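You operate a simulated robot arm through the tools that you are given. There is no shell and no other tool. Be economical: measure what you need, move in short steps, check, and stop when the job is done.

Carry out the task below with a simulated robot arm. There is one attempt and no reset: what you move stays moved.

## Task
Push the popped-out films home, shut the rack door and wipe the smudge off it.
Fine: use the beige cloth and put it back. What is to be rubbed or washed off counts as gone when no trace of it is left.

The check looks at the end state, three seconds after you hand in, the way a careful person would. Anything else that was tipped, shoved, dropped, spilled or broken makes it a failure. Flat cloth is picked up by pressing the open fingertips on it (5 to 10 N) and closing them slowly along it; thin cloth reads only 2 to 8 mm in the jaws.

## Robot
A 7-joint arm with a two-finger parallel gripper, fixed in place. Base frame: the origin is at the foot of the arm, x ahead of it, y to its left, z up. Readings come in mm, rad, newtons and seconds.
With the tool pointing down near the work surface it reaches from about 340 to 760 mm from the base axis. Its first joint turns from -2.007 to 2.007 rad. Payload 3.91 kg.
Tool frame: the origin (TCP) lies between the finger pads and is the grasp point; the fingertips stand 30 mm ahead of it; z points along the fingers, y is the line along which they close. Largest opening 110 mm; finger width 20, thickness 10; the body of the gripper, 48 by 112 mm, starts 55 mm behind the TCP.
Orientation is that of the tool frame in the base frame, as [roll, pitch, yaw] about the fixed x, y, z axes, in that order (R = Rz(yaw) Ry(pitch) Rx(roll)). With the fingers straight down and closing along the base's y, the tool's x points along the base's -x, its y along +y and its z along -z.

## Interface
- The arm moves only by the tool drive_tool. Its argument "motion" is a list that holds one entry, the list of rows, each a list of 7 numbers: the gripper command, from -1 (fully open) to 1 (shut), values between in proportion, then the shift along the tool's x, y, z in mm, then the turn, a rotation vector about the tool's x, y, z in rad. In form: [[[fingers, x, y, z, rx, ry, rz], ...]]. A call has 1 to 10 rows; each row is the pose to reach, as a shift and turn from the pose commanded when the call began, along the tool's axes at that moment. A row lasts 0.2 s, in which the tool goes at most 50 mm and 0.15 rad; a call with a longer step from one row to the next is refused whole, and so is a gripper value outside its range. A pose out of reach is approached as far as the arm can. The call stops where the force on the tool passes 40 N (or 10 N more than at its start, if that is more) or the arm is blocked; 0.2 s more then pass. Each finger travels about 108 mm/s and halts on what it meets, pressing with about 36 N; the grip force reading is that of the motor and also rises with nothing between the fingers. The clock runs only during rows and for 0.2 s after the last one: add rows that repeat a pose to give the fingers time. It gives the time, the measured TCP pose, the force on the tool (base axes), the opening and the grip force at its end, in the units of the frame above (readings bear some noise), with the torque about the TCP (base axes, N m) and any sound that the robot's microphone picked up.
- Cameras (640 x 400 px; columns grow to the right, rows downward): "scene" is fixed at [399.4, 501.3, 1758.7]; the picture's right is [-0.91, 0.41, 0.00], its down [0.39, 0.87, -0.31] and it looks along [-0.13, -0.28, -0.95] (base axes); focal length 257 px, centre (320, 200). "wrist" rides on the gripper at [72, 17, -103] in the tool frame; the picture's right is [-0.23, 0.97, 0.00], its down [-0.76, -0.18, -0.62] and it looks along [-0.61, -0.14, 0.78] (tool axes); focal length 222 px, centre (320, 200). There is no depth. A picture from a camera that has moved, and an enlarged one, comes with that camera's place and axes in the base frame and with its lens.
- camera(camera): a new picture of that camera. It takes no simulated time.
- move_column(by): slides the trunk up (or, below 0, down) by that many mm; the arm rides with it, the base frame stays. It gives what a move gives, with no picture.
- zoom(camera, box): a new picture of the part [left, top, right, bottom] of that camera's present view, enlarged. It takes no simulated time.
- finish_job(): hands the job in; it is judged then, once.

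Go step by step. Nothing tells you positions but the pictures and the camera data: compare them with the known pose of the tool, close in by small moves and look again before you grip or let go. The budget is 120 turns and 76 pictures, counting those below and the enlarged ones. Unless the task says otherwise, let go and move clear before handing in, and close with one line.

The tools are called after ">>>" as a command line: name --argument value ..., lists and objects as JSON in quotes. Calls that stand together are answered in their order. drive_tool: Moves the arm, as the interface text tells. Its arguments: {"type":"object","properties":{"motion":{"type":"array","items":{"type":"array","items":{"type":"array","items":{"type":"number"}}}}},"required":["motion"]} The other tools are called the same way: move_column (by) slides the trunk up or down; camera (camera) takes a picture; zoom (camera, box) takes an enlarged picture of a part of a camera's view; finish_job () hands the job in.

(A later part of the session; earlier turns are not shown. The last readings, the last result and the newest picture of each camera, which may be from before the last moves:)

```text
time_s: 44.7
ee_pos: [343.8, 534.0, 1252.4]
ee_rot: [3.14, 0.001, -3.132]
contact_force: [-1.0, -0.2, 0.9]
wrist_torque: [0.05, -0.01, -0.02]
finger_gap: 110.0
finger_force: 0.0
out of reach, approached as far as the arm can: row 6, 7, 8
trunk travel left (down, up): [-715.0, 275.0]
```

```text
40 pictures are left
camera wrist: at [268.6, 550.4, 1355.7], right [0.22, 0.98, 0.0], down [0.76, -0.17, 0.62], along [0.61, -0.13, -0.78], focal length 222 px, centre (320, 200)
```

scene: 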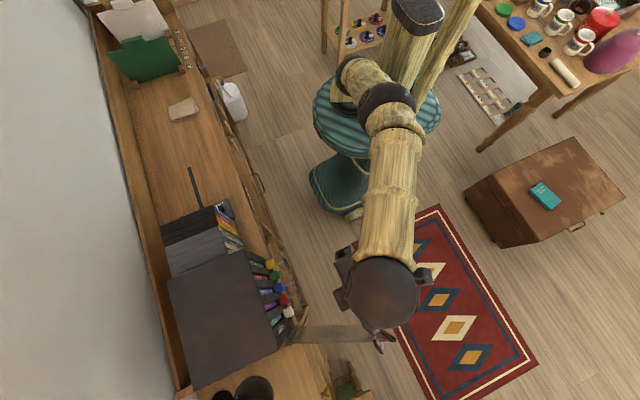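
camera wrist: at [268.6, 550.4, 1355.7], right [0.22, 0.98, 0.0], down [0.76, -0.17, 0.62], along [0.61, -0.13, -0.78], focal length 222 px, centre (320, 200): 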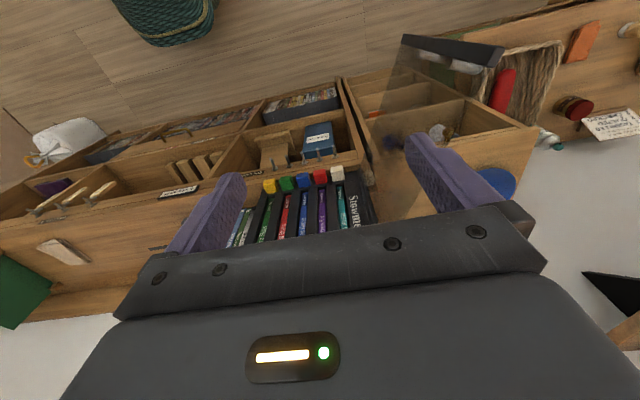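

The reach is short because the arm sits low relative to the tool; I'll raise the trunk and bring the tool down with the arm instead.

>>> move_column --by 265

>>> drive_tool --motion '[[[-1, 0, 0, 45, 0, 0, 0], [-1, 0, 0, 90, 0, 0, 0], [-1, 0, 0, 135, 0, 0, 0], [-1, 0, 0, 180, 0, 0, 0], [-1, -10, 20, 220, 0, 0, 0], [-1, -20, 40, 250, 0, 0, 0], [-1, -25, 60, 265, 0, 0, 0], [-1, -25, 66, 265, 0, 0, 0]]]'

>>> camera --camera "wrist"

>>> zoom --camera "scene" --box '[230, 240, 430, 400]'

```text
time_s: 47.4
ee_pos: [342.8, 537.2, 1514.6]
ee_rot: [-3.14, 0.003, -3.126]
contact_force: [0.4, 0.6, 0.1]
wrist_torque: [0.01, -0.01, -0.01]
finger_gap: 109.9
finger_force: 0.1
trunk travel left (down, up): [-980.0, 10.0]
```

```text
time_s: 49.2
ee_pos: [367.5, 601.0, 1252.1]
ee_rot: [3.14, 0.005, -3.128]
contact_force: [0.7, -0.1, -0.3]
wrist_torque: [0.03, -0.01, 0.05]
finger_gap: 109.9
finger_force: 0.1
trunk travel left (down, up): [-980.0, 10.0]
```

```text
39 pictures are left
camera wrist: at [293.5, 617.5, 1355.4], right [0.21, 0.98, 0.0], down [0.76, -0.17, 0.63], along [0.61, -0.13, -0.78], focal length 222 px, centre (320, 200)
```

wrist: 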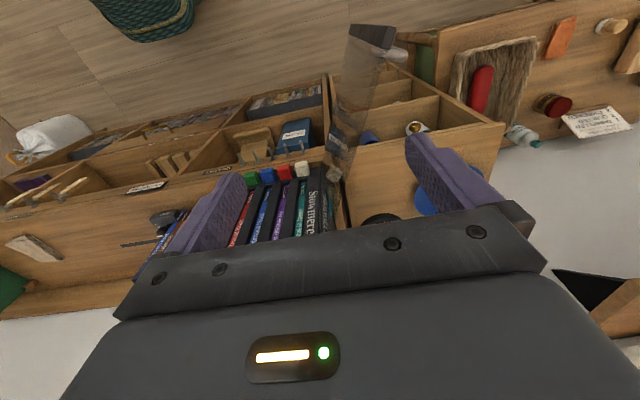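

```text
2.50 times, centred on (330, 320) of scene
camera zoom: at [399.4, 501.3, 1758.7], right [-0.91, 0.41, 0.0], down [0.39, 0.87, -0.31], along [-0.13, -0.28, -0.95], focal length 643 px, centre (295, -100)
```

zoom: 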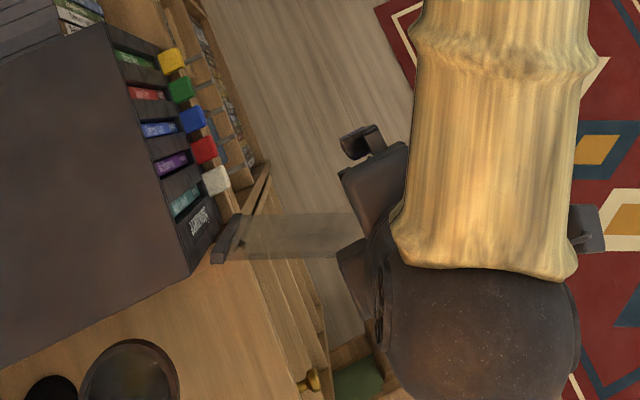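

Reach is fine. The door panel at x≈367 lies around y≈638, between TCP and the outer finger. I shift slightly outward and lower to straddle its top edge.

>>> drive_tool --motion '[[[-1, 0, 8, 10, 0, 0, 0], [-1, 0, 8, 40, 0, 0, 0], [-1, 0, 8, 70, 0, 0, 0], [-1, 0, 8, 95, 0, 0, 0]]]'

>>> camera --camera "wrist"

```text
time_s: 50.2
ee_pos: [369.1, 611.0, 1153.8]
ee_rot: [3.14, 0.004, -3.128]
contact_force: [-0.1, 0.3, -0.4]
wrist_torque: [0.01, 0.01, 0.0]
finger_gap: 110.0
finger_force: 0.2
trunk travel left (down, up): [-980.0, 10.0]
```

```text
37 pictures are left
camera wrist: at [294.8, 626.6, 1257.8], right [0.21, 0.98, 0.0], down [0.76, -0.17, 0.63], along [0.61, -0.13, -0.78], focal length 222 px, centre (320, 200)
```

wrist: 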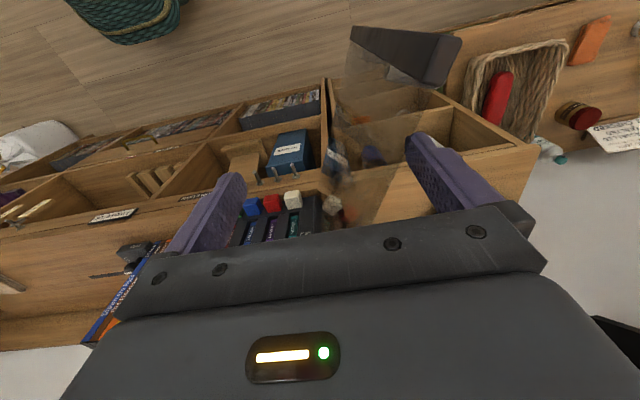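

The panel stands between the fingers, outer finger outside. I drag it round slowly.

>>> drive_tool --motion '[[[-1, 0, -12, 0, 0, 0, 0], [-1, 0, -22, 0, 0, 0, 0], [-1, 0, -30, 0, 0, 0, 0], [-1, 2, -38, 0, 0, 0, 0], [-1, 4, -47, 0, 0, 0, 0], [-1, 6, -56, 0, 0, 0, 0], [-1, 8, -65, 0, 0, 0, 0], [-1, 10, -74, 0, 0, 0, 0], [-1, 12, -82, 0, 0, 0, 0], [-1, 14, -90, 0, 0, 0, 0]]]'

>>> drive_tool --motion '[[[-1, -1, -9, 0, 0, 0, 0], [-1, -2, -18, 0, 0, 0, 0], [-1, -3, -27, 0, 0, 0, 0], [-1, -5, -36, 0, 0, 0, 0], [-1, -7, -45, 0, 0, 0, 0], [-1, -9, -54, 0, 0, 0, 0]]]'

>>> camera --camera "wrist"

```text
time_s: 52.4
ee_pos: [355.0, 520.8, 1157.3]
ee_rot: [-3.14, 0.001, -3.13]
contact_force: [0.5, -0.1, -0.4]
wrist_torque: [0.0, 0.0, 0.01]
finger_gap: 109.9
finger_force: 0.0
trunk travel left (down, up): [-980.0, 10.0]
```

```text
time_s: 53.8
ee_pos: [366.6, 467.7, 1155.1]
ee_rot: [-3.141, 0.003, -3.129]
contact_force: [-0.1, 0.1, -0.4]
wrist_torque: [0.03, 0.04, 0.02]
finger_gap: 109.7
finger_force: 0.0
trunk travel left (down, up): [-980.0, 10.0]
```

```text
36 pictures are left
camera wrist: at [292.4, 482.8, 1258.5], right [0.21, 0.98, 0.0], down [0.76, -0.17, 0.63], along [0.61, -0.13, -0.78], focal length 222 px, centre (320, 200)
```

wrist: 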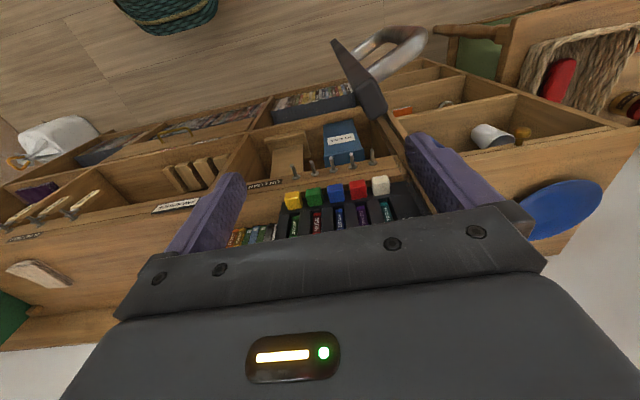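

The door follows. A bit more, then I'll switch to pushing from the front.

>>> drive_tool --motion '[[[-1, -3, -8, 0, 0, 0, 0], [-1, -6, -16, 0, 0, 0, 0], [-1, -10, -24, 0, 0, 0, 0], [-1, -14, -32, 0, 0, 0, 0], [-1, -18, -39, 0, 0, 0, 0], [-1, -18, -39, 0, 0, 0, 0]]]'

>>> camera --camera "wrist"

```text
time_s: 55.2
ee_pos: [383.5, 428.8, 1155.7]
ee_rot: [-3.141, 0.004, -3.127]
contact_force: [0.0, -0.2, 0.2]
wrist_torque: [0.0, -0.03, -0.01]
finger_gap: 110.1
finger_force: 0.1
trunk travel left (down, up): [-980.0, 10.0]
```

```text
35 pictures are left
camera wrist: at [309.2, 444.7, 1258.1], right [0.21, 0.98, 0.0], down [0.76, -0.17, 0.63], along [0.61, -0.13, -0.78], focal length 222 px, centre (320, 200)
```

wrist: 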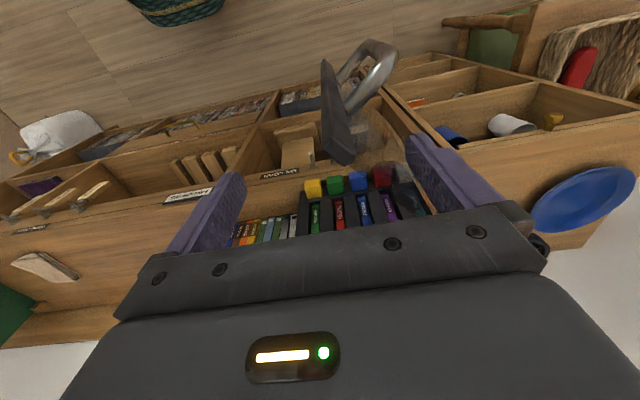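

Door is at about 220° (50° left). I rise, close the fingers and come down on the outer side.

>>> drive_tool --motion '[[[-1, 0, 2, -30, 0, 0, 0], [-1, 0, 2, -65, 0, 0, 0], [-1, 0, 2, -90, 0, 0, 0], [0.5, 6, 28, -90, 0, 0, 0], [1, 12, 56, -90, 0, 0, 0], [1, 18, 83, -90, 0, 0, 0], [1, 18, 83, -90, 0, 0, 0], [1, 18, 83, -60, 0, 0, 0], [1, 18, 83, -25, 0, 0, 0], [1, 18, 83, 0, 0, 0, 0]]]'

>>> camera --camera "wrist"

```text
time_s: 57.4
ee_pos: [366.6, 510.3, 1153.0]
ee_rot: [-3.141, 0.005, -3.129]
contact_force: [0.0, 0.3, 0.3]
wrist_torque: [-0.03, 0.02, 0.02]
finger_gap: 0.0
finger_force: 35.3
trunk travel left (down, up): [-980.0, 10.0]
```

```text
34 pictures are left
camera wrist: at [292.2, 526.1, 1256.9], right [0.21, 0.98, 0.0], down [0.76, -0.17, 0.63], along [0.61, -0.13, -0.78], focal length 222 px, centre (320, 200)
```

wrist: 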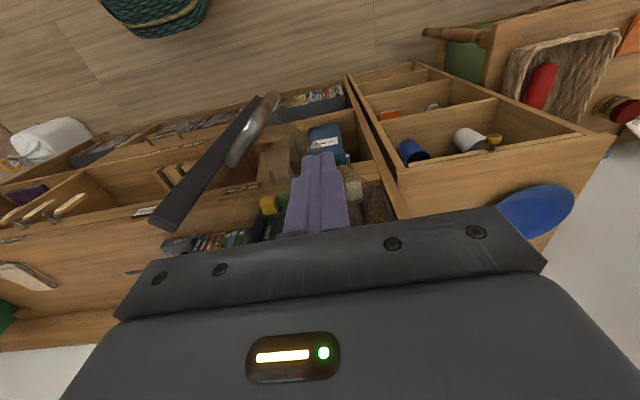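

The outer face lies ahead of the closed fingers. I push the door along its arc.

>>> drive_tool --motion '[[[1, -8, -6, 0, 0, 0, 0], [1, -16, -12, 0, 0, 0, 0], [1, -25, -22, 0, 0, 0, 0], [1, -34, -33, 0, 0, 0, 0], [1, -42, -43, 0, 0, 0, 0], [1, -53, -51, 0, 0, 0, 0], [1, -64, -58, 0, 0, 0, 0], [1, -75, -65, 0, 0, 0, 0], [1, -85, -69, 0, 0, 0, 0], [1, -95, -73, 0, 0, 0, 0]]]'

>>> camera --camera "wrist"

```text
time_s: 59.6
ee_pos: [463.5, 439.1, 1156.7]
ee_rot: [-3.14, 0.003, -3.127]
contact_force: [0.2, -0.3, -0.1]
wrist_torque: [-0.03, 0.04, 0.02]
finger_gap: 0.0
finger_force: 35.8
trunk travel left (down, up): [-980.0, 10.0]
```

```text
33 pictures are left
camera wrist: at [389.2, 455.1, 1259.5], right [0.21, 0.98, 0.0], down [0.76, -0.17, 0.62], along [0.61, -0.13, -0.78], focal length 222 px, centre (320, 200)
```

wrist: 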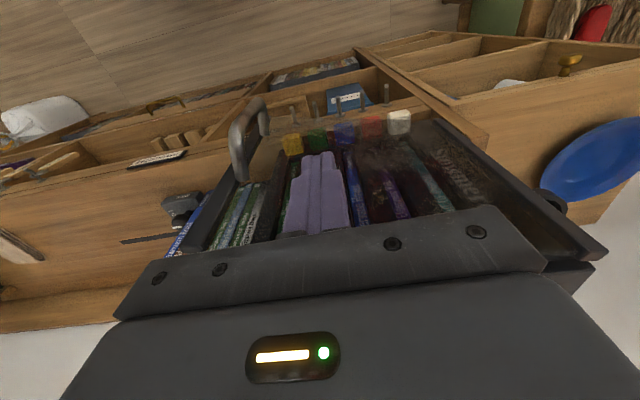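

The door is almost shut. I push on until it stops.

>>> drive_tool --motion '[[[1, -6, -2, 0, 0, 0, 0], [1, -12, -3, 0, 0, 0, 0], [1, -18, -4, 0, 0, 0, 0], [1, -24, -4, 0, 0, 0, 0], [1, -30, -4, 0, 0, 0, 0], [1, -36, -4, 0, 0, 0, 0]]]'

>>> camera --camera "wrist"

>>> zoom --camera "scene" --box '[160, 200, 360, 380]'

```text
time_s: 61.0
ee_pos: [496.3, 436.1, 1156.0]
ee_rot: [3.141, 0.004, -3.128]
contact_force: [-0.7, 0.1, -0.2]
wrist_torque: [-0.01, 0.02, 0.0]
finger_gap: 0.2
finger_force: 35.8
trunk travel left (down, up): [-980.0, 10.0]
```

```text
32 pictures are left
camera wrist: at [421.8, 452.3, 1259.3], right [0.21, 0.98, 0.0], down [0.76, -0.17, 0.63], along [0.61, -0.13, -0.78], focal length 222 px, centre (320, 200)
```

wrist: 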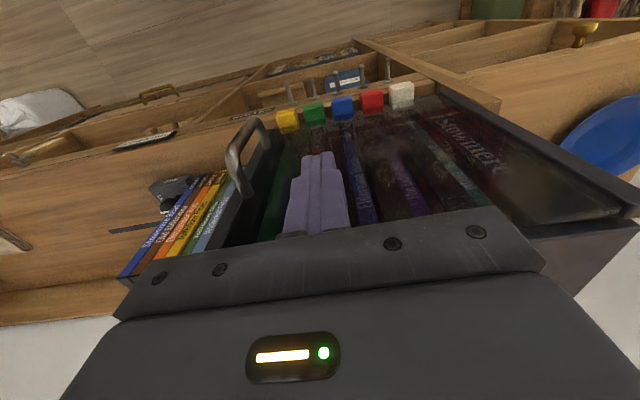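

```text
2.22 times, centred on (260, 290) of scene
camera zoom: at [399.4, 501.3, 1758.7], right [-0.91, 0.41, 0.0], down [0.39, 0.87, -0.31], along [-0.13, -0.28, -0.95], focal length 571 px, centre (453, 0)
```

zoom: 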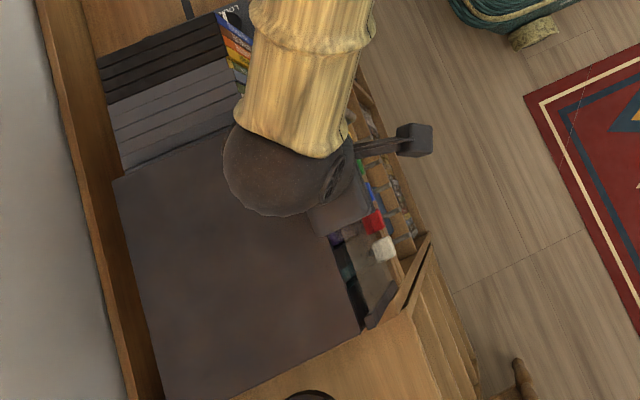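

Still free; keep pushing gently.

>>> drive_tool --motion '[[[1, -3, 0, 0, 0, 0, 0], [1, -6, 0, 0, 0, 0, 0], [1, -9, 0, 0, 0, 0, 0], [1, -12, 0, 0, 0, 0, 0], [1, -15, 0, 0, 0, 0, 0], [1, -18, 0, 0, 0, 0, 0], [1, -21, 0, 0, 0, 0, 0]]]'

>>> camera --camera "wrist"

```text
time_s: 62.3
ee_pos: [501.7, 436.1, 1156.0]
ee_rot: [-3.138, -0.013, -3.125]
contact_force: [-20.2, -1.1, 7.2]
wrist_torque: [-0.07, -0.68, -0.21]
finger_gap: 0.2
finger_force: 36.0
trunk travel left (down, up): [-980.0, 10.0]
stopped in row 6: the force on the tool passed its limit at 43 N (the readings are from after the stop); the commanded pose is now the measured one
```

```text
30 pictures are left
camera wrist: at [428.3, 453.1, 1260.4], right [0.21, 0.98, -0.01], down [0.77, -0.16, 0.61], along [0.6, -0.14, -0.79], focal length 222 px, centre (320, 200)
```

wrist: 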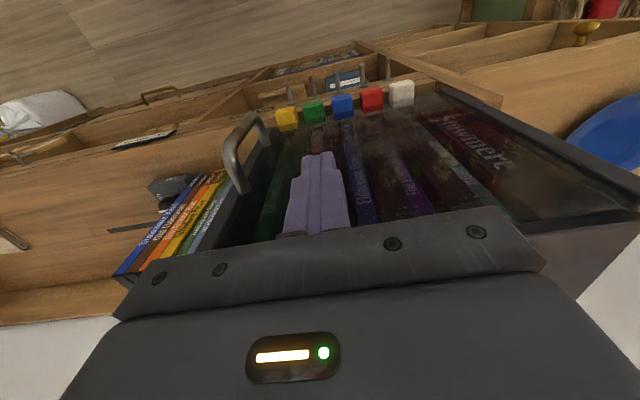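

The door met its stop at 43 N: shut. Now I go for the beige cloth, estimated near (610, -290) on the shelf top; retreat, rise, traverse.

>>> drive_tool --motion '[[[1, 30, 0, 0, 0, 0, 0], [1, 60, 0, 0, 0, 0.01, 0], [1, 60, 0, -45, 0, 0.013, 0], [1, 60, 0, -90, 0, 0.013, 0], [1, 60, -30, -115, 0, 0.013, 0], [1, 50, -75, -115, 0, 0.013, 0], [0, 40, -120, -115, 0, 0.013, 0], [-1, 30, -165, -115, 0, 0.013, 0], [-1, 20, -210, -115, 0, 0.013, 0], [-1, 10, -255, -115, 0, 0.013, 0]]]'

>>> drive_tool --motion '[[[-1, -8, -45, 0, 0, 0, 0], [-1, -16, -90, 0, 0, 0, 0], [-1, -24, -135, 0, 0, 0, 0], [-1, -32, -180, 0, 0, 0, 0], [-1, -40, -225, 0, 0, 0, 0], [-1, -45, -270, 0, 0, 0, 0], [-1, -50, -315, 0, 0, 0, 0], [-1, -50, -360, 0, 0, 0, 0], [-1, -50, -405, 0, 0, 0, 0], [-1, -50, -430, 0, 0, 0, 0]]]'

>>> camera --camera "wrist"

>>> zoom --camera "scene" --box '[160, 200, 360, 380]'

```text
time_s: 64.5
ee_pos: [501.5, 181.7, 1271.8]
ee_rot: [-3.137, -0.021, -3.127]
contact_force: [-0.7, -0.9, 0.0]
wrist_torque: [0.02, 0.02, -0.02]
finger_gap: 110.1
finger_force: 0.1
trunk travel left (down, up): [-980.0, 10.0]
```

```text
time_s: 66.7
ee_pos: [558.1, -247.6, 1269.9]
ee_rot: [-3.138, -0.024, -3.126]
contact_force: [0.1, -0.7, -0.1]
wrist_torque: [0.01, 0.01, -0.01]
finger_gap: 110.1
finger_force: 0.0
trunk travel left (down, up): [-980.0, 10.0]
```

```text
29 pictures are left
camera wrist: at [486.2, -231.2, 1375.6], right [0.21, 0.98, -0.01], down [0.78, -0.16, 0.61], along [0.59, -0.14, -0.8], focal length 222 px, centre (320, 200)
```

wrist: 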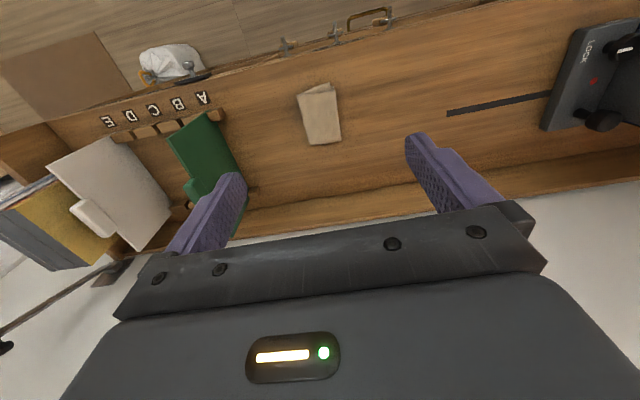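

```text
2.22 times, centred on (260, 290) of scene
camera zoom: at [399.4, 501.3, 1758.7], right [-0.91, 0.41, 0.0], down [0.39, 0.87, -0.31], along [-0.13, -0.28, -0.95], focal length 571 px, centre (453, 0)
```

zoom: 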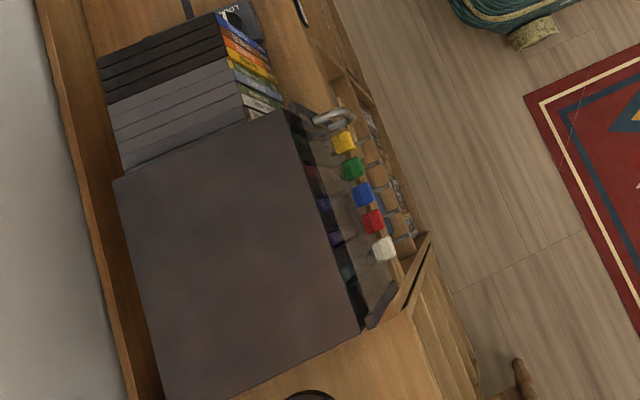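

Cloth triangulates to (609, -266), about 100 × 68 mm, on a top at z≈945. I lower the trunk and centre above it.

>>> move_column --by -200

>>> drive_tool --motion '[[[0.09, -25, -8, 0, 0, 0.01, 0], [0.09, -49, -17, 0, 0, 0.024, 0], [0.09, -50, -17, 30, 0, 0.024, 0], [0.09, -50, -17, 50, 0, 0.024, 0]]]'

>>> camera --camera "wrist"

```text
time_s: 68.9
ee_pos: [558.5, -247.3, 1070.0]
ee_rot: [-3.136, -0.025, -3.125]
contact_force: [0.7, -0.4, -0.6]
wrist_torque: [0.0, 0.04, -0.02]
finger_gap: 109.9
finger_force: 0.0
trunk travel left (down, up): [-780.0, 210.0]
```

```text
time_s: 69.9
ee_pos: [608.8, -263.0, 1017.0]
ee_rot: [-3.136, -0.048, -3.126]
contact_force: [-0.1, 0.5, -0.7]
wrist_torque: [0.02, -0.04, 0.0]
finger_gap: 50.2
finger_force: 0.1
trunk travel left (down, up): [-780.0, 210.0]
```

```text
27 pictures are left
camera wrist: at [539.3, -246.9, 1125.1], right [0.21, 0.98, -0.02], down [0.79, -0.16, 0.59], along [0.57, -0.14, -0.81], focal length 222 px, centre (320, 200)
```

wrist: 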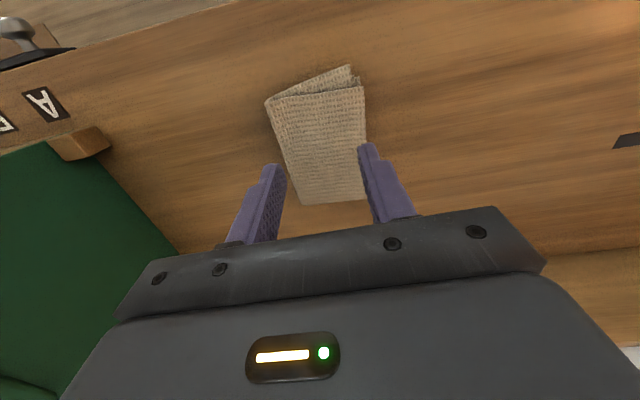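

Centred within a few mm. I fix the small tilt, set the fingers to 40 mm and descend close.

>>> drive_tool --motion '[[[0.27, 0, -1, 10, 0, -0.048, 0], [0.27, 0, -1, 20, 0, -0.048, 0], [0.27, 0, -1, 28, 0, -0.048, 0], [0.27, 0, -1, 31, 0, -0.048, 0]]]'

>>> drive_tool --motion '[[[0.27, 0, 0, 2, 0, 0, 0], [0.27, 0, 0, 4, 0, 0, 0]]]'

```text
time_s: 70.7
ee_pos: [607.2, -265.8, 1003.4]
ee_rot: [-3.132, 0.017, -3.126]
contact_force: [-14.5, 2.8, 31.0]
wrist_torque: [0.73, 0.68, 0.29]
finger_gap: 42.3
finger_force: 1.4
trunk travel left (down, up): [-780.0, 210.0]
stopped in row 4: the force on the tool passed its limit at 64 N (the readings are from after the stop); the commanded pose is now the measured one
```

```text
time_s: 71.2
ee_pos: [609.1, -267.1, 1003.2]
ee_rot: [-3.127, 0.026, -3.128]
contact_force: [-7.6, 4.4, 15.8]
wrist_torque: [0.76, 0.14, 0.13]
finger_gap: 42.1
finger_force: 1.8
trunk travel left (down, up): [-780.0, 210.0]
stopped in row 2: the force on the tool passed its limit at 58 N (the readings are from after the stop); the commanded pose is now the measured one
```

Contact came earlier, at tip height ≈973. I ease up 2 mm and look.

>>> drive_tool --motion '[[[0.27, 0, 0, -1, 0, 0, 0], [0.27, 0, 0, -1.5, 0, 0, 0]]]'

>>> camera --camera "wrist"

```text
time_s: 71.8
ee_pos: [610.4, -266.4, 1003.1]
ee_rot: [-3.128, 0.025, -3.127]
contact_force: [-1.6, 2.7, 15.9]
wrist_torque: [0.65, -0.05, 0.02]
finger_gap: 40.4
finger_force: 0.1
trunk travel left (down, up): [-780.0, 210.0]
```

```text
26 pictures are left
camera wrist: at [533.7, -249.0, 1104.9], right [0.21, 0.98, -0.01], down [0.75, -0.16, 0.64], along [0.63, -0.14, -0.76], focal length 222 px, centre (320, 200)
```

wrist: 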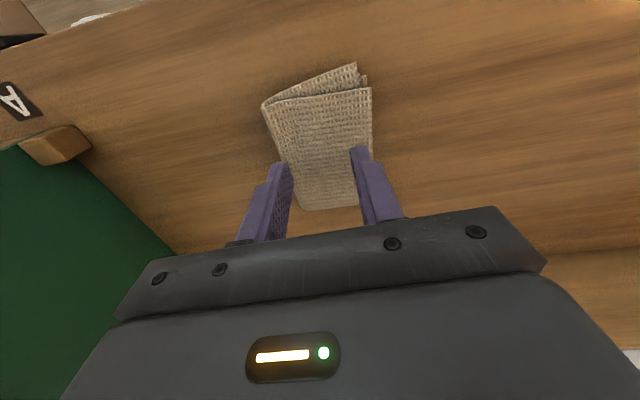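

Mostly the left-side (+y) finger bears. I lift slightly, shift 5 mm toward +y, square the tool and press again softly.

>>> drive_tool --motion '[[[0.27, 0, 2, -3, -0.006, 0.012, 0], [0.27, 0, 5, -4, -0.0136, 0.025, 0], [0.27, 0, 5, -4, -0.0136, 0.025, 0]]]'

>>> drive_tool --motion '[[[0.27, 0, 0, 1, 0, 0, 0], [0.27, 0, 0, 2, 0, 0, 0]]]'

```text
time_s: 72.6
ee_pos: [611.0, -260.9, 1004.3]
ee_rot: [3.138, -0.006, -3.126]
contact_force: [-0.1, -3.9, 5.4]
wrist_torque: [-0.08, 0.0, -0.02]
finger_gap: 39.1
finger_force: 0.2
trunk travel left (down, up): [-780.0, 210.0]
```

```text
time_s: 73.2
ee_pos: [610.3, -261.7, 1003.0]
ee_rot: [3.14, -0.001, -3.125]
contact_force: [0.8, -2.0, 8.5]
wrist_torque: [0.14, -0.03, 0.02]
finger_gap: 39.8
finger_force: 0.0
trunk travel left (down, up): [-780.0, 210.0]
```

Balanced 8.5 N. Now I close slowly along the cloth.

>>> drive_tool --motion '[[[0.36, 0, 0, 0, 0, 0, 0], [0.45, 0, 0, 0, 0, 0, 0], [0.54, 0, 0, 0, 0, 0, 0], [0.63, 0, 0, 0, 0, 0, 0], [0.72, 0, 0, 0, 0, 0, 0], [0.81, 0, 0, 0, 0, 0, 0], [0.9, 0, 0, 0, 0, 0, 0], [1, 0, 0, 0, 0, 0, 0], [1, 0, 0, 0, 0, 0, 0]]]'

>>> camera --camera "wrist"

```text
time_s: 75.2
ee_pos: [610.6, -260.6, 1003.6]
ee_rot: [3.141, -0.003, -3.129]
contact_force: [-1.2, 1.4, 12.7]
wrist_torque: [-0.03, 0.07, -0.02]
finger_gap: 0.2
finger_force: 35.8
trunk travel left (down, up): [-780.0, 210.0]
```

```text
25 pictures are left
camera wrist: at [537.1, -245.1, 1107.3], right [0.21, 0.98, 0.0], down [0.77, -0.17, 0.62], along [0.61, -0.13, -0.78], focal length 222 px, centre (320, 200)
```

wrist: 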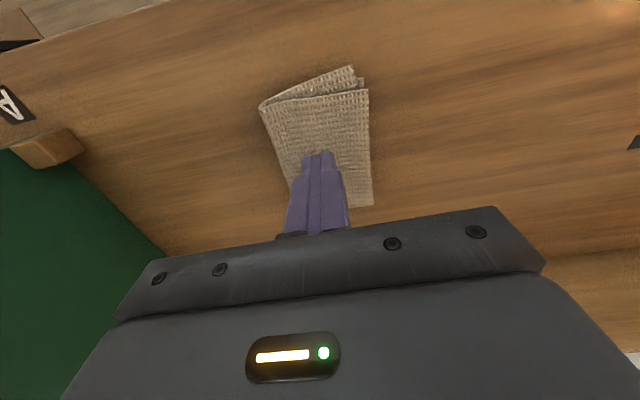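

The jaws slipped off (0.2 mm). I retry: lift, open less, press about 7 N and close much slower.

>>> drive_tool --motion '[[[1, 0, 0, -6, 0, 0, 0], [0.4, 0, 0, -6, 0, 0, 0], [0.4, 0, -3, -6, 0, 0, 0], [0.4, 0, -3, -3, 0, 0, 0], [0.4, 0, -3, -1, 0, 0, 0], [0.4, 0, -3, -0.5, 0, 0, 0]]]'

```text
time_s: 76.6
ee_pos: [611.8, -264.3, 1003.8]
ee_rot: [-3.141, -0.004, -3.125]
contact_force: [0.1, -0.6, 2.4]
wrist_torque: [0.06, -0.02, 0.02]
finger_gap: 32.9
finger_force: 0.0
trunk travel left (down, up): [-780.0, 210.0]
```

>>> drive_tool --motion '[[[0.4, 0, 0, 0.7, 0, 0, 0], [0.43, 0, 0, 0.7, 0, 0, 0], [0.46, 0, 0, 0.7, 0, 0, 0], [0.49, 0, 0, 0.7, 0, 0, 0], [0.52, 0, 0, 0.7, 0, 0, 0], [0.55, 0, 0, 0.7, 0, 0, 0]]]'

```text
time_s: 78.0
ee_pos: [611.7, -263.6, 1004.0]
ee_rot: [-3.141, -0.002, -3.126]
contact_force: [0.3, 2.0, 9.3]
wrist_torque: [0.13, 0.02, 0.0]
finger_gap: 27.3
finger_force: 2.2
trunk travel left (down, up): [-780.0, 210.0]
```

The fingers feel drag now (2 N). I continue slowly.

>>> drive_tool --motion '[[[0.58, 0, 0, 0, 0, 0, 0], [0.61, 0, 0, 0, 0, 0, 0], [0.64, 0, 0, 0, 0, 0, 0], [0.67, 0, 0, 0, 0, 0, 0], [0.7, 0, 0, 0, 0, 0, 0], [0.73, 0, 0, 0, 0, 0, 0], [0.76, 0, 0, 0, 0, 0, 0], [0.79, 0, 0, 0, 0, 0, 0]]]'

>>> drive_tool --motion '[[[0.82, 0, 0, 0, 0, 0, 0], [0.85, 0, 0, 0, 0, 0, 0], [0.88, 0, 0, 0, 0, 0, 0], [0.91, 0, 0, 0, 0, 0, 0], [0.94, 0, 0, 0, 0, 0, 0], [0.97, 0, 0, 0, 0, 0, 0], [1, 0, 0, 0, 0, 0, 0], [1, 0, 0, 0, 0, 0, 0], [1, 0, 0, 0, 0, 0, 0]]]'

>>> camera --camera "wrist"

```text
time_s: 79.8
ee_pos: [610.7, -264.2, 1003.0]
ee_rot: [-3.141, -0.003, -3.129]
contact_force: [0.4, 0.8, 10.4]
wrist_torque: [0.1, -0.02, -0.05]
finger_gap: 15.0
finger_force: 3.0
trunk travel left (down, up): [-780.0, 210.0]
```

```text
time_s: 81.8
ee_pos: [610.3, -264.5, 1003.1]
ee_rot: [3.141, -0.002, -3.127]
contact_force: [1.8, 0.4, 9.8]
wrist_torque: [0.01, -0.03, 0.01]
finger_gap: 0.1
finger_force: 35.9
trunk travel left (down, up): [-780.0, 210.0]
```

```text
24 pictures are left
camera wrist: at [537.4, -248.8, 1107.4], right [0.21, 0.98, 0.0], down [0.77, -0.17, 0.62], along [0.61, -0.13, -0.78], focal length 222 px, centre (320, 200)
```

wrist: 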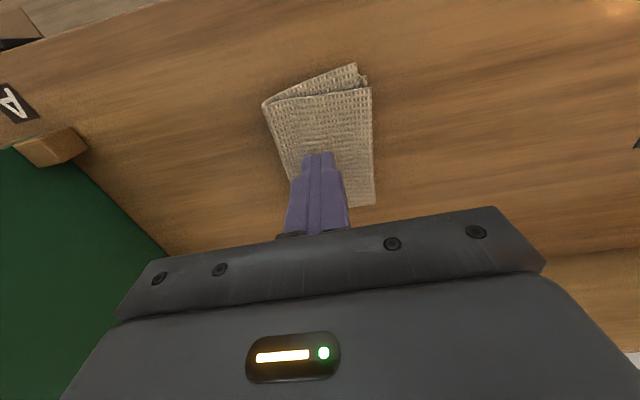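

Slipped again. The pad may be thicker than a flat cloth; I lift off and look at it closely.

>>> drive_tool --motion '[[[1, 0, 0, -30, 0, 0, 0], [-0.3, 0, 0, -60, 0, 0, 0], [-0.6, 0, 0, -60, 0, 0, 0]]]'

>>> zoom --camera "wrist" --box '[240, 60, 400, 180]'

>>> zoom --camera "scene" --box '[150, 80, 220, 130]'

```text
time_s: 82.6
ee_pos: [610.8, -265.2, 1062.4]
ee_rot: [3.14, -0.005, -3.129]
contact_force: [0.4, 0.0, 0.0]
wrist_torque: [-0.03, 0.01, 0.03]
finger_gap: 87.8
finger_force: 0.1
trunk travel left (down, up): [-780.0, 210.0]
```

```text
3.33 times, centred on (320, 120) of wrist
camera zoom: at [537.5, -249.8, 1166.0], right [0.21, 0.98, 0.0], down [0.77, -0.17, 0.62], along [0.61, -0.13, -0.79], focal length 740 px, centre (320, 467)
```

zoom: 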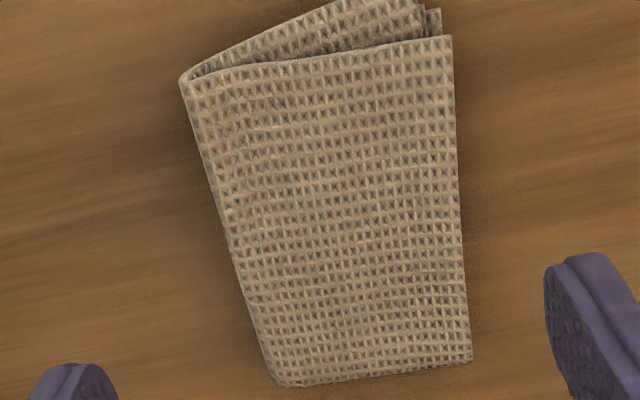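

```text
8.00 times, centred on (185, 105) of scene
camera zoom: at [399.4, 501.3, 1758.7], right [-0.91, 0.41, 0.0], down [0.39, 0.87, -0.31], along [-0.13, -0.28, -0.95], focal length 2056 px, centre (1400, 960)
```

zoom: 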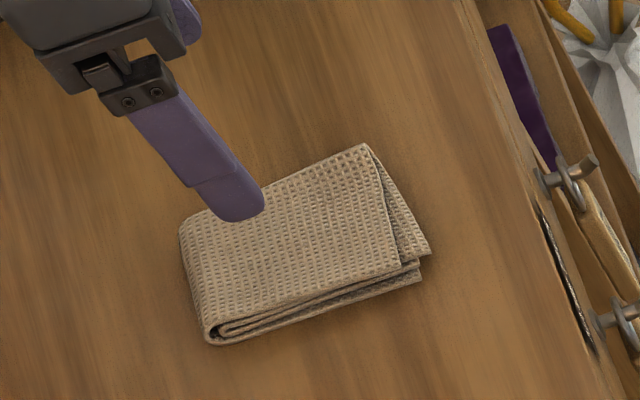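

It's a folded pad about 62 mm across y (−289…−227), roughly 12–18 mm thick. I'll grip it by its sides like a block: centre at y −258 and lower the fingers beside it.

>>> drive_tool --motion '[[[-0.6, 0, 7, 15, 0, 0, 0], [-0.6, 0, 7, 35, 0, 0, 0], [-0.6, 0, 7, 50, 0, 0, 0], [-0.6, 0, 7, 58, 0, 0, 0], [-0.6, 0, 7, 62, 0, 0, 0]]]'

>>> drive_tool --motion '[[[-0.6, 0, 0, 2, 0, 0, 0], [-0.6, 0, 0, 4, 0, 0, 0], [-0.6, 0, 0, 6, 0, 0, 0]]]'

```text
time_s: 83.8
ee_pos: [611.4, -259.6, 1000.2]
ee_rot: [3.14, -0.003, -3.127]
contact_force: [-0.3, 0.6, 0.1]
wrist_torque: [0.0, -0.01, -0.02]
finger_gap: 87.9
finger_force: 0.0
trunk travel left (down, up): [-780.0, 210.0]
```

```text
time_s: 84.6
ee_pos: [610.8, -258.2, 994.6]
ee_rot: [3.141, -0.001, -3.129]
contact_force: [1.1, 0.0, -0.1]
wrist_torque: [-0.01, -0.02, 0.01]
finger_gap: 88.1
finger_force: 0.1
trunk travel left (down, up): [-780.0, 210.0]
```

>>> drive_tool --motion '[[[-0.6, 0, 0, 2, 0, 0, 0], [-0.6, 0, 0, 4, 0, 0, 0], [-0.6, 0, 0, 5.5, 0, 0, 0], [-0.6, 0, 0, 5.5, 0, 0, 0]]]'

```text
time_s: 85.6
ee_pos: [611.4, -258.1, 988.5]
ee_rot: [3.14, -0.003, -3.128]
contact_force: [0.1, 0.3, -0.7]
wrist_torque: [0.02, -0.01, 0.03]
finger_gap: 87.9
finger_force: 0.0
trunk travel left (down, up): [-780.0, 210.0]
```

Tips are now 15 mm below the pad's top with no contact. I close on the sides.

>>> drive_tool --motion '[[[-0.4, 0, 0, 0, 0, 0, 0], [-0.25, 0, 0, 0, 0, 0, 0], [-0.1, 0, 0, 0, 0, 0, 0], [0.05, 0, 0, 0, 0, 0, 0], [0.2, 0, 0, 0, 0, 0, 0]]]'

>>> camera --camera "wrist"

```text
time_s: 86.8
ee_pos: [612.1, -259.9, 988.5]
ee_rot: [3.14, -0.005, -3.129]
contact_force: [0.6, -0.4, 1.1]
wrist_torque: [-0.02, 0.01, 0.02]
finger_gap: 64.1
finger_force: 35.5
trunk travel left (down, up): [-780.0, 210.0]
```

```text
21 pictures are left
camera wrist: at [538.0, -242.6, 1093.5], right [0.21, 0.98, 0.0], down [0.77, -0.17, 0.62], along [0.61, -0.13, -0.78], focal length 222 px, centre (320, 200)
```

wrist: 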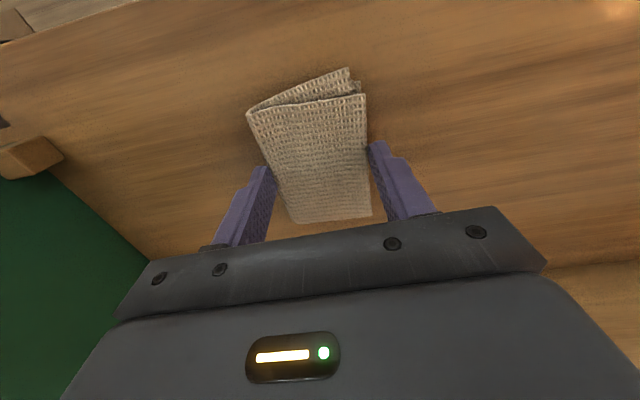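

Firm block grip at 64 mm. I'd like more pad sticking out beyond the tips, so I regrip 5 mm higher, then lift.

>>> drive_tool --motion '[[[-0.35, 0, 0, 0, 0, 0, 0], [-0.35, 0, 0, -2.5, 0, 0, 0], [-0.35, 0, 0, -5, 0, 0, 0], [0, 0, 0, -5, 0, 0, 0], [0.2, 0, 0, -5, 0, 0, 0], [0.2, 0, 0, -5, 0, 0, 0]]]'

>>> drive_tool --motion '[[[0.2, 0, 0, -10, 0, 0, 0], [0.2, 0, 0, -30, 0, 0, 0], [0.2, 0, 0, -60, 0, 0, 0], [0.2, 0, 0, -90, 0, 0, 0]]]'

>>> camera --camera "wrist"

```text
time_s: 88.2
ee_pos: [611.1, -258.1, 998.2]
ee_rot: [-3.14, 0.003, -3.127]
contact_force: [4.6, -2.4, 25.7]
wrist_torque: [0.13, -0.02, 0.0]
finger_gap: 52.8
finger_force: 35.4
trunk travel left (down, up): [-780.0, 210.0]
```

```text
time_s: 89.2
ee_pos: [609.8, -256.4, 1085.5]
ee_rot: [3.141, -0.006, -3.127]
contact_force: [0.9, -0.1, -0.6]
wrist_torque: [-0.02, -0.02, -0.01]
finger_gap: 43.9
finger_force: 0.1
trunk travel left (down, up): [-780.0, 210.0]
```

```text
20 pictures are left
camera wrist: at [538.4, -241.3, 1189.6], right [0.21, 0.98, 0.0], down [0.77, -0.17, 0.62], along [0.6, -0.13, -0.79], focal length 222 px, centre (320, 200)
```

wrist: 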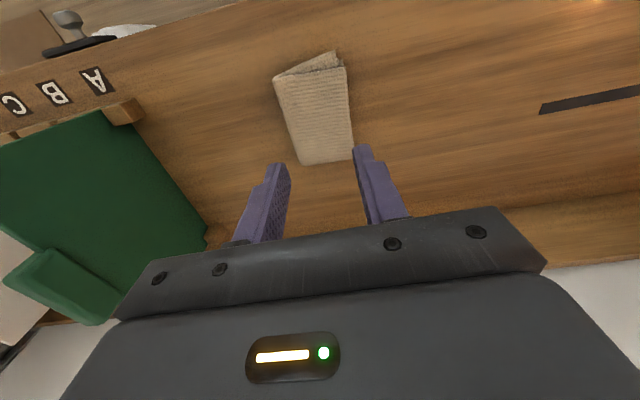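

The higher grip slid over the top. I return to the deep grip.

>>> drive_tool --motion '[[[-0.6, 0, -2, 20, 0, 0, 0], [-0.6, 0, -2, 50, 0, 0, 0], [-0.6, 0, -2, 75, 0, 0, 0], [-0.6, 0, -2, 90, 0, 0, 0], [-0.6, 0, -2, 96, 0, 0, 0], [-0.6, 0, -2, 98, 0, 0, 0], [-0.6, 0, -2, 98, 0, 0, 0]]]'

>>> drive_tool --motion '[[[-0.4, 0, 0, 0, 0, 0, 0], [-0.2, 0, 0, 0, 0, 0, 0], [0, 0, 0, 0, 0, 0, 0], [0.2, 0, 0, 0, 0, 0, 0], [0.2, 0, 0, 0, 0, 0, 0]]]'

```text
time_s: 90.8
ee_pos: [612.3, -259.0, 985.3]
ee_rot: [3.142, -0.002, -3.128]
contact_force: [0.9, 0.0, 0.1]
wrist_torque: [0.0, 0.04, -0.03]
finger_gap: 88.2
finger_force: 0.1
trunk travel left (down, up): [-780.0, 210.0]
```

```text
time_s: 92.0
ee_pos: [611.1, -257.9, 986.0]
ee_rot: [3.141, -0.003, -3.127]
contact_force: [0.2, -0.4, 0.1]
wrist_torque: [-0.02, -0.01, -0.01]
finger_gap: 64.0
finger_force: 35.6
trunk travel left (down, up): [-780.0, 210.0]
```

Grip 64 mm at (611, −258, 985.5). Lifting.

>>> drive_tool --motion '[[[0.3, 0, 0, -5, 0, 0, 0], [0.3, 0, 0, -25, 0, 0, 0], [0.3, 0, 0, -60, 0, 0, 0], [0.3, 0, 0, -100, 0, 0, 0]]]'

>>> zoom --camera "wrist" --box '[180, 40, 460, 260]'

```text
time_s: 93.0
ee_pos: [608.7, -260.6, 1087.2]
ee_rot: [3.139, -0.003, -3.127]
contact_force: [0.4, 0.0, -0.7]
wrist_torque: [0.0, 0.0, 0.0]
finger_gap: 64.2
finger_force: 36.2
trunk travel left (down, up): [-780.0, 210.0]
```

```text
1.82 times, centred on (320, 150) of wrist
camera zoom: at [534.1, -244.4, 1191.1], right [0.21, 0.98, 0.0], down [0.77, -0.17, 0.62], along [0.61, -0.13, -0.78], focal length 404 px, centre (320, 291)
```

zoom: 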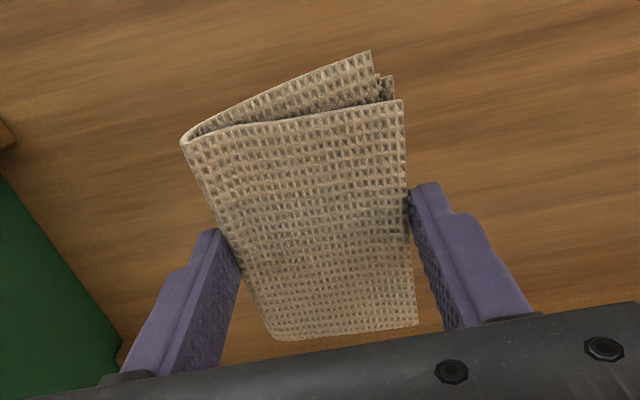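

Held well. I carry it away from the shelf and over to the front of the door.

>>> drive_tool --motion '[[[0.3, 15, 20, -25, 0, 0, 0], [0.3, 36, 56, -40, 0, 0, 0], [0.3, 57, 92, -50, 0, 0, 0], [0.3, 78, 130, -50, 0, 0, 0], [0.3, 100, 168, -50, 0, 0, 0], [0.3, 122, 206, -50, 0, 0, 0], [0.3, 144, 244, -50, 0, 0, 0], [0.3, 166, 282, -50, 0, 0, 0], [0.3, 188, 320, -50, 0, 0, 0], [0.3, 209, 358, -50, 0, 0, 0]]]'

>>> drive_tool --motion '[[[0.3, 5, 42, 0, 0, 0, 0], [0.3, 10, 84, 0, 0, 0, 0], [0.3, 20, 126, 0, 0, 0, 0], [0.3, 30, 168, 0, 0, 0, 0], [0.3, 40, 210, 0, 0, 0, 0], [0.3, 50, 250, 0, 0, 0, 0], [0.3, 60, 290, 0, 0, 0, 0], [0.3, 60, 330, 0, 0, 0, 0], [0.3, 60, 365, 0, 0, 0, 0]]]'

```text
time_s: 95.2
ee_pos: [394.5, 95.5, 1139.6]
ee_rot: [-3.141, -0.004, -3.128]
contact_force: [0.9, 0.4, -0.1]
wrist_torque: [-0.04, -0.01, -0.01]
finger_gap: 64.0
finger_force: 35.3
trunk travel left (down, up): [-780.0, 210.0]
```

```text
time_s: 97.2
ee_pos: [328.7, 456.4, 1136.7]
ee_rot: [3.139, -0.004, -3.126]
contact_force: [0.2, 0.0, -1.2]
wrist_torque: [0.01, 0.03, 0.0]
finger_gap: 63.9
finger_force: 35.9
trunk travel left (down, up): [-780.0, 210.0]
```

Now I pitch the tool forward to horizontal.

>>> drive_tool --motion '[[[0.3, -6, 2, 0, 0, -0.15, 0], [0.3, -12, 4, 0, 0, -0.3, 0], [0.3, -18, 6, 0, 0, -0.45, 0], [0.3, -24, 8, 0, 0, -0.6, 0], [0.3, -30, 10, 0, 0, -0.75, 0], [0.3, -36, 12, 0, 0, -0.9, 0], [0.3, -42, 14, 0, 0, -1.05, 0], [0.3, -48, 16, 0, 0, -1.2, 0], [0.3, -54, 18, 0, 0, -1.35, 0], [0.3, -60, 20, 0, 0, -1.5, 0]]]'

>>> camera --camera "wrist"

```text
time_s: 99.6
ee_pos: [420.3, 461.6, 1143.7]
ee_rot: [2.896, 1.487, 2.854]
contact_force: [-0.6, -0.4, -0.5]
wrist_torque: [0.02, 0.0, 0.0]
finger_gap: 63.8
finger_force: 35.8
trunk travel left (down, up): [-780.0, 210.0]
stopped in row 10: the arm was blocked; the commanded pose is now the measured one
```

```text
18 pictures are left
camera wrist: at [309.9, 483.1, 1081.3], right [0.06, 0.97, 0.25], down [-0.57, -0.17, 0.81], along [0.82, -0.19, 0.54], focal length 222 px, centre (320, 200)
```

wrist: 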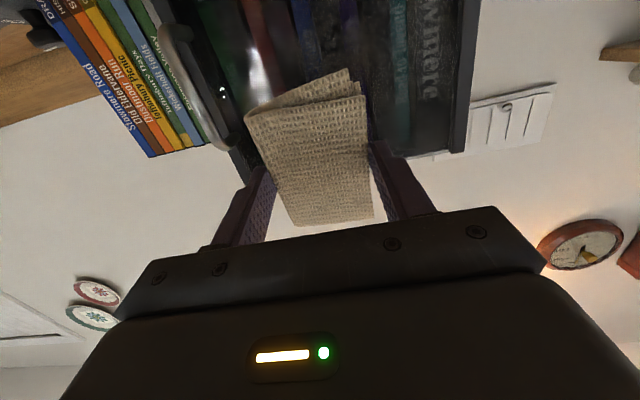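

Tool is nearly horizontal and square to the door. I enlarge the strip of the door visible past the pad.

>>> zoom --camera "wrist" --box '[150, 0, 490, 170]'

>>> zoom --camera "scene" --box '[255, 225, 325, 345]'

```text
1.88 times, centred on (320, 85) of wrist
camera zoom: at [309.9, 483.1, 1081.3], right [0.06, 0.97, 0.25], down [-0.57, -0.17, 0.81], along [0.82, -0.19, 0.54], focal length 418 px, centre (320, 416)
```

zoom: 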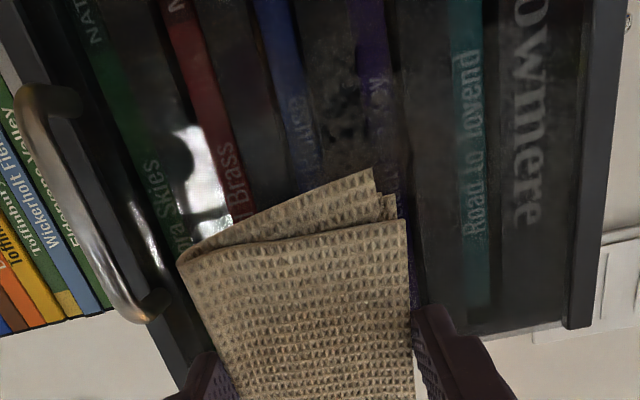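

```text
3.33 times, centred on (290, 285) of scene
camera zoom: at [399.4, 501.3, 1758.7], right [-0.91, 0.41, 0.0], down [0.39, 0.87, -0.31], along [-0.13, -0.28, -0.95], focal length 857 px, centre (420, -83)
```

zoom: 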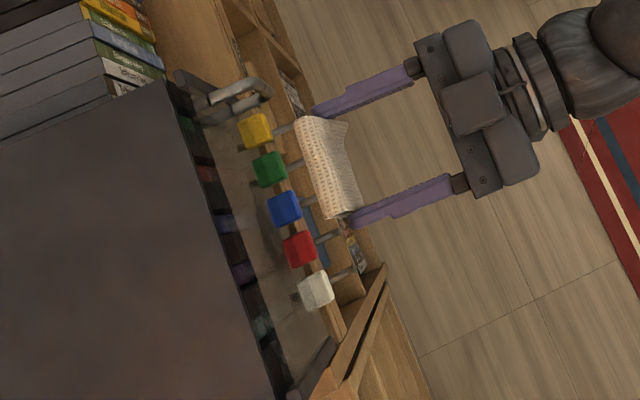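

The smudge is a grey mottled patch around (y≈482, z≈1075), roughly ±75 mm. I lower to its level, square up further and approach the glass.

>>> move_column --by -40

>>> drive_tool --motion '[[[0.3, 0, 5, 10, -0.02, -0.03, -0.01], [0.3, 0, 10, 20, -0.04, -0.06, -0.02], [0.3, 0, 15, 30, -0.04, -0.08, -0.02], [0.3, 0, 15, 35, -0.04, -0.08, -0.02]]]'

```text
time_s: 100.5
ee_pos: [418.1, 460.3, 1105.0]
ee_rot: [2.897, 1.487, 2.856]
contact_force: [0.1, 0.5, 0.0]
wrist_torque: [-0.02, 0.01, -0.04]
finger_gap: 63.8
finger_force: 36.3
trunk travel left (down, up): [-740.0, 250.0]
```

```text
time_s: 101.5
ee_pos: [452.2, 474.1, 1102.0]
ee_rot: [1.751, 1.569, 1.757]
contact_force: [0.2, -0.3, -0.5]
wrist_torque: [0.0, 0.02, 0.01]
finger_gap: 63.9
finger_force: 35.8
trunk travel left (down, up): [-740.0, 250.0]
```

Exactly square now (tool z = +x). Forward in small steps until contact.

>>> drive_tool --motion '[[[0.3, 0, 0, 5, 0, 0, 0], [0.3, 0, 0, 9, 0, 0, 0], [0.3, 0, 0, 12, 0, 0, 0], [0.3, 0, 0, 14, 0, 0, 0]]]'

>>> drive_tool --motion '[[[0.3, 0, 0, 2, 0, 0, 0], [0.3, 0, 0, 4, 0, 0, 0], [0.3, 0, 0, 6, 0, 0, 0]]]'

```text
time_s: 102.5
ee_pos: [465.8, 473.9, 1102.1]
ee_rot: [2.115, 1.569, 2.116]
contact_force: [-0.9, 0.1, -0.3]
wrist_torque: [0.03, 0.03, 0.01]
finger_gap: 63.8
finger_force: 35.2
trunk travel left (down, up): [-740.0, 250.0]
```

```text
time_s: 103.2
ee_pos: [471.3, 476.5, 1102.5]
ee_rot: [1.981, 1.569, 1.984]
contact_force: [0.3, -1.0, 0.2]
wrist_torque: [-0.02, 0.0, 0.0]
finger_gap: 64.2
finger_force: 36.1
trunk travel left (down, up): [-740.0, 250.0]
```

>>> drive_tool --motion '[[[0.3, 0, 0, 1.5, 0, 0, 0], [0.3, 0, 0, 3, 0, 0, 0], [0.3, 0, 0, 4.5, 0, 0, 0]]]'

```text
time_s: 104.0
ee_pos: [475.1, 477.0, 1100.8]
ee_rot: [1.704, 1.568, 1.708]
contact_force: [-9.4, -3.3, -3.0]
wrist_torque: [-0.05, 0.37, -0.09]
finger_gap: 64.0
finger_force: 35.9
trunk travel left (down, up): [-740.0, 250.0]
```

Contact with 9 N as expected. I start wiping: sweeps to the right and left.

>>> drive_tool --motion '[[[0.3, 0, -12, 0.5, 0, 0, 0], [0.3, 0, -24, 0.5, 0, 0, 0], [0.3, 0, -36, 0.5, 0, 0, 0], [0.3, 0, -46, 0.5, 0, 0, 0], [0.3, 0, -34, 0.5, 0, 0, 0], [0.3, 0, -20, 0.5, 0, 0, 0], [0.3, 0, -6, 0.5, 0, 0, 0], [0.3, 0, 8, 0.5, 0, 0, 0], [0.3, 0, 22, 0.5, 0, 0, 0], [0.3, 0, 36, 0.5, 0, 0, 0]]]'

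>>> drive_tool --motion '[[[0.3, 0, 12, 0, 0, 0, 0], [0.3, 12, 12, 0, 0, 0, 0], [0.3, 25, 12, 0, 0, 0, 0], [0.3, 25, -2, 0, 0, 0, 0], [0.3, 25, -16, 0, 0, 0, 0], [0.3, 25, -30, 0, 0, 0, 0], [0.3, 25, -44, 0, 0, 0, 0], [0.3, 25, -58, 0, 0, 0, 0], [0.3, 25, -72, 0, 0, 0, 0], [0.3, 25, -82, 0, 0, 0, 0]]]'

```text
time_s: 105.0
ee_pos: [476.5, 440.9, 1102.7]
ee_rot: [2.506, 1.56, 2.514]
contact_force: [-40.4, 11.3, -3.7]
wrist_torque: [-0.04, -0.35, 0.58]
finger_gap: 64.1
finger_force: 36.4
trunk travel left (down, up): [-740.0, 250.0]
stopped in row 4: the force on the tool passed its limit at 48 N (the readings are from after the stop); the commanded pose is now the measured one
```

```text
time_s: 106.2
ee_pos: [480.2, 430.6, 1075.2]
ee_rot: [2.587, 1.544, 2.606]
contact_force: [-46.3, 17.0, -3.1]
wrist_torque: [-0.04, -0.28, -0.55]
finger_gap: 63.7
finger_force: 35.9
trunk travel left (down, up): [-740.0, 250.0]
stopped in row 6: the force on the tool passed its limit at 64 N (the readings are from after the stop); the commanded pose is now the measured one
```

Pressing force rose to the limit while moving right. I back off a few cm and look at the result.

>>> drive_tool --motion '[[[0.3, 0, 0, -5, 0, 0, 0], [0.3, 0, 0, -20, 0, 0, 0], [0.3, 0, 15, -40, 0, 0, 0], [0.3, 0, 30, -50, 0, 0, 0]]]'

>>> camera --camera "wrist"

```text
time_s: 106.8
ee_pos: [479.8, 428.6, 1074.1]
ee_rot: [2.647, 1.538, 2.666]
contact_force: [-46.6, 24.6, -6.3]
wrist_torque: [0.01, -0.54, -0.76]
finger_gap: 63.4
finger_force: 35.8
trunk travel left (down, up): [-740.0, 250.0]
stopped in row 2: the force on the tool passed its limit at 63 N (the readings are from after the stop); the commanded pose is now the measured one
```

```text
15 pictures are left
camera wrist: at [372.6, 445.2, 1005.9], right [-0.01, 0.97, 0.24], down [-0.6, -0.2, 0.78], along [0.8, -0.13, 0.58], focal length 222 px, centre (320, 200)
```

wrist: 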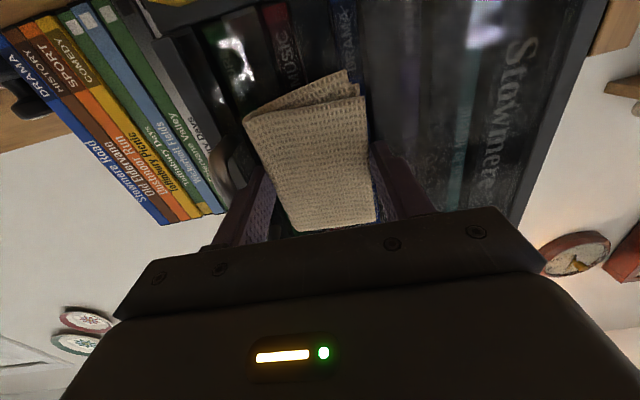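

The right finger is against the handle. I move left first, then back off.

>>> drive_tool --motion '[[[0.3, 0, 6, -1, 0, 0, 0], [0.3, 0, 12, -3, 0, 0, 0], [0.3, 0, 18, -6, 0, 0, 0], [0.3, 0, 24, -10, 0, 0, 0], [0.3, 0, 30, -20, 0, 0, 0]]]'

```text
time_s: 108.0
ee_pos: [478.8, 437.1, 1077.0]
ee_rot: [2.73, 1.548, 2.705]
contact_force: [-5.4, -1.6, 2.6]
wrist_torque: [0.08, -0.22, 0.07]
finger_gap: 63.7
finger_force: 35.7
trunk travel left (down, up): [-740.0, 250.0]
```

>>> drive_tool --motion '[[[0.3, 0, 5, -3, 0, 0, 0], [0.3, 0, 10, -6, 0, 0, 0], [0.3, 0, 15, -10, 0, 0, 0], [0.3, 0, 20, -15, 0, 0, 0], [0.3, 0, 20, -15, 0, 0, 0]]]'

```text
time_s: 109.4
ee_pos: [477.8, 449.1, 1077.1]
ee_rot: [2.63, 1.539, 2.581]
contact_force: [0.8, -0.2, 0.5]
wrist_torque: [-0.01, -0.01, -0.02]
finger_gap: 63.8
finger_force: 36.1
trunk travel left (down, up): [-740.0, 250.0]
stopped in row 5: the arm was blocked; the commanded pose is now the measured one
```

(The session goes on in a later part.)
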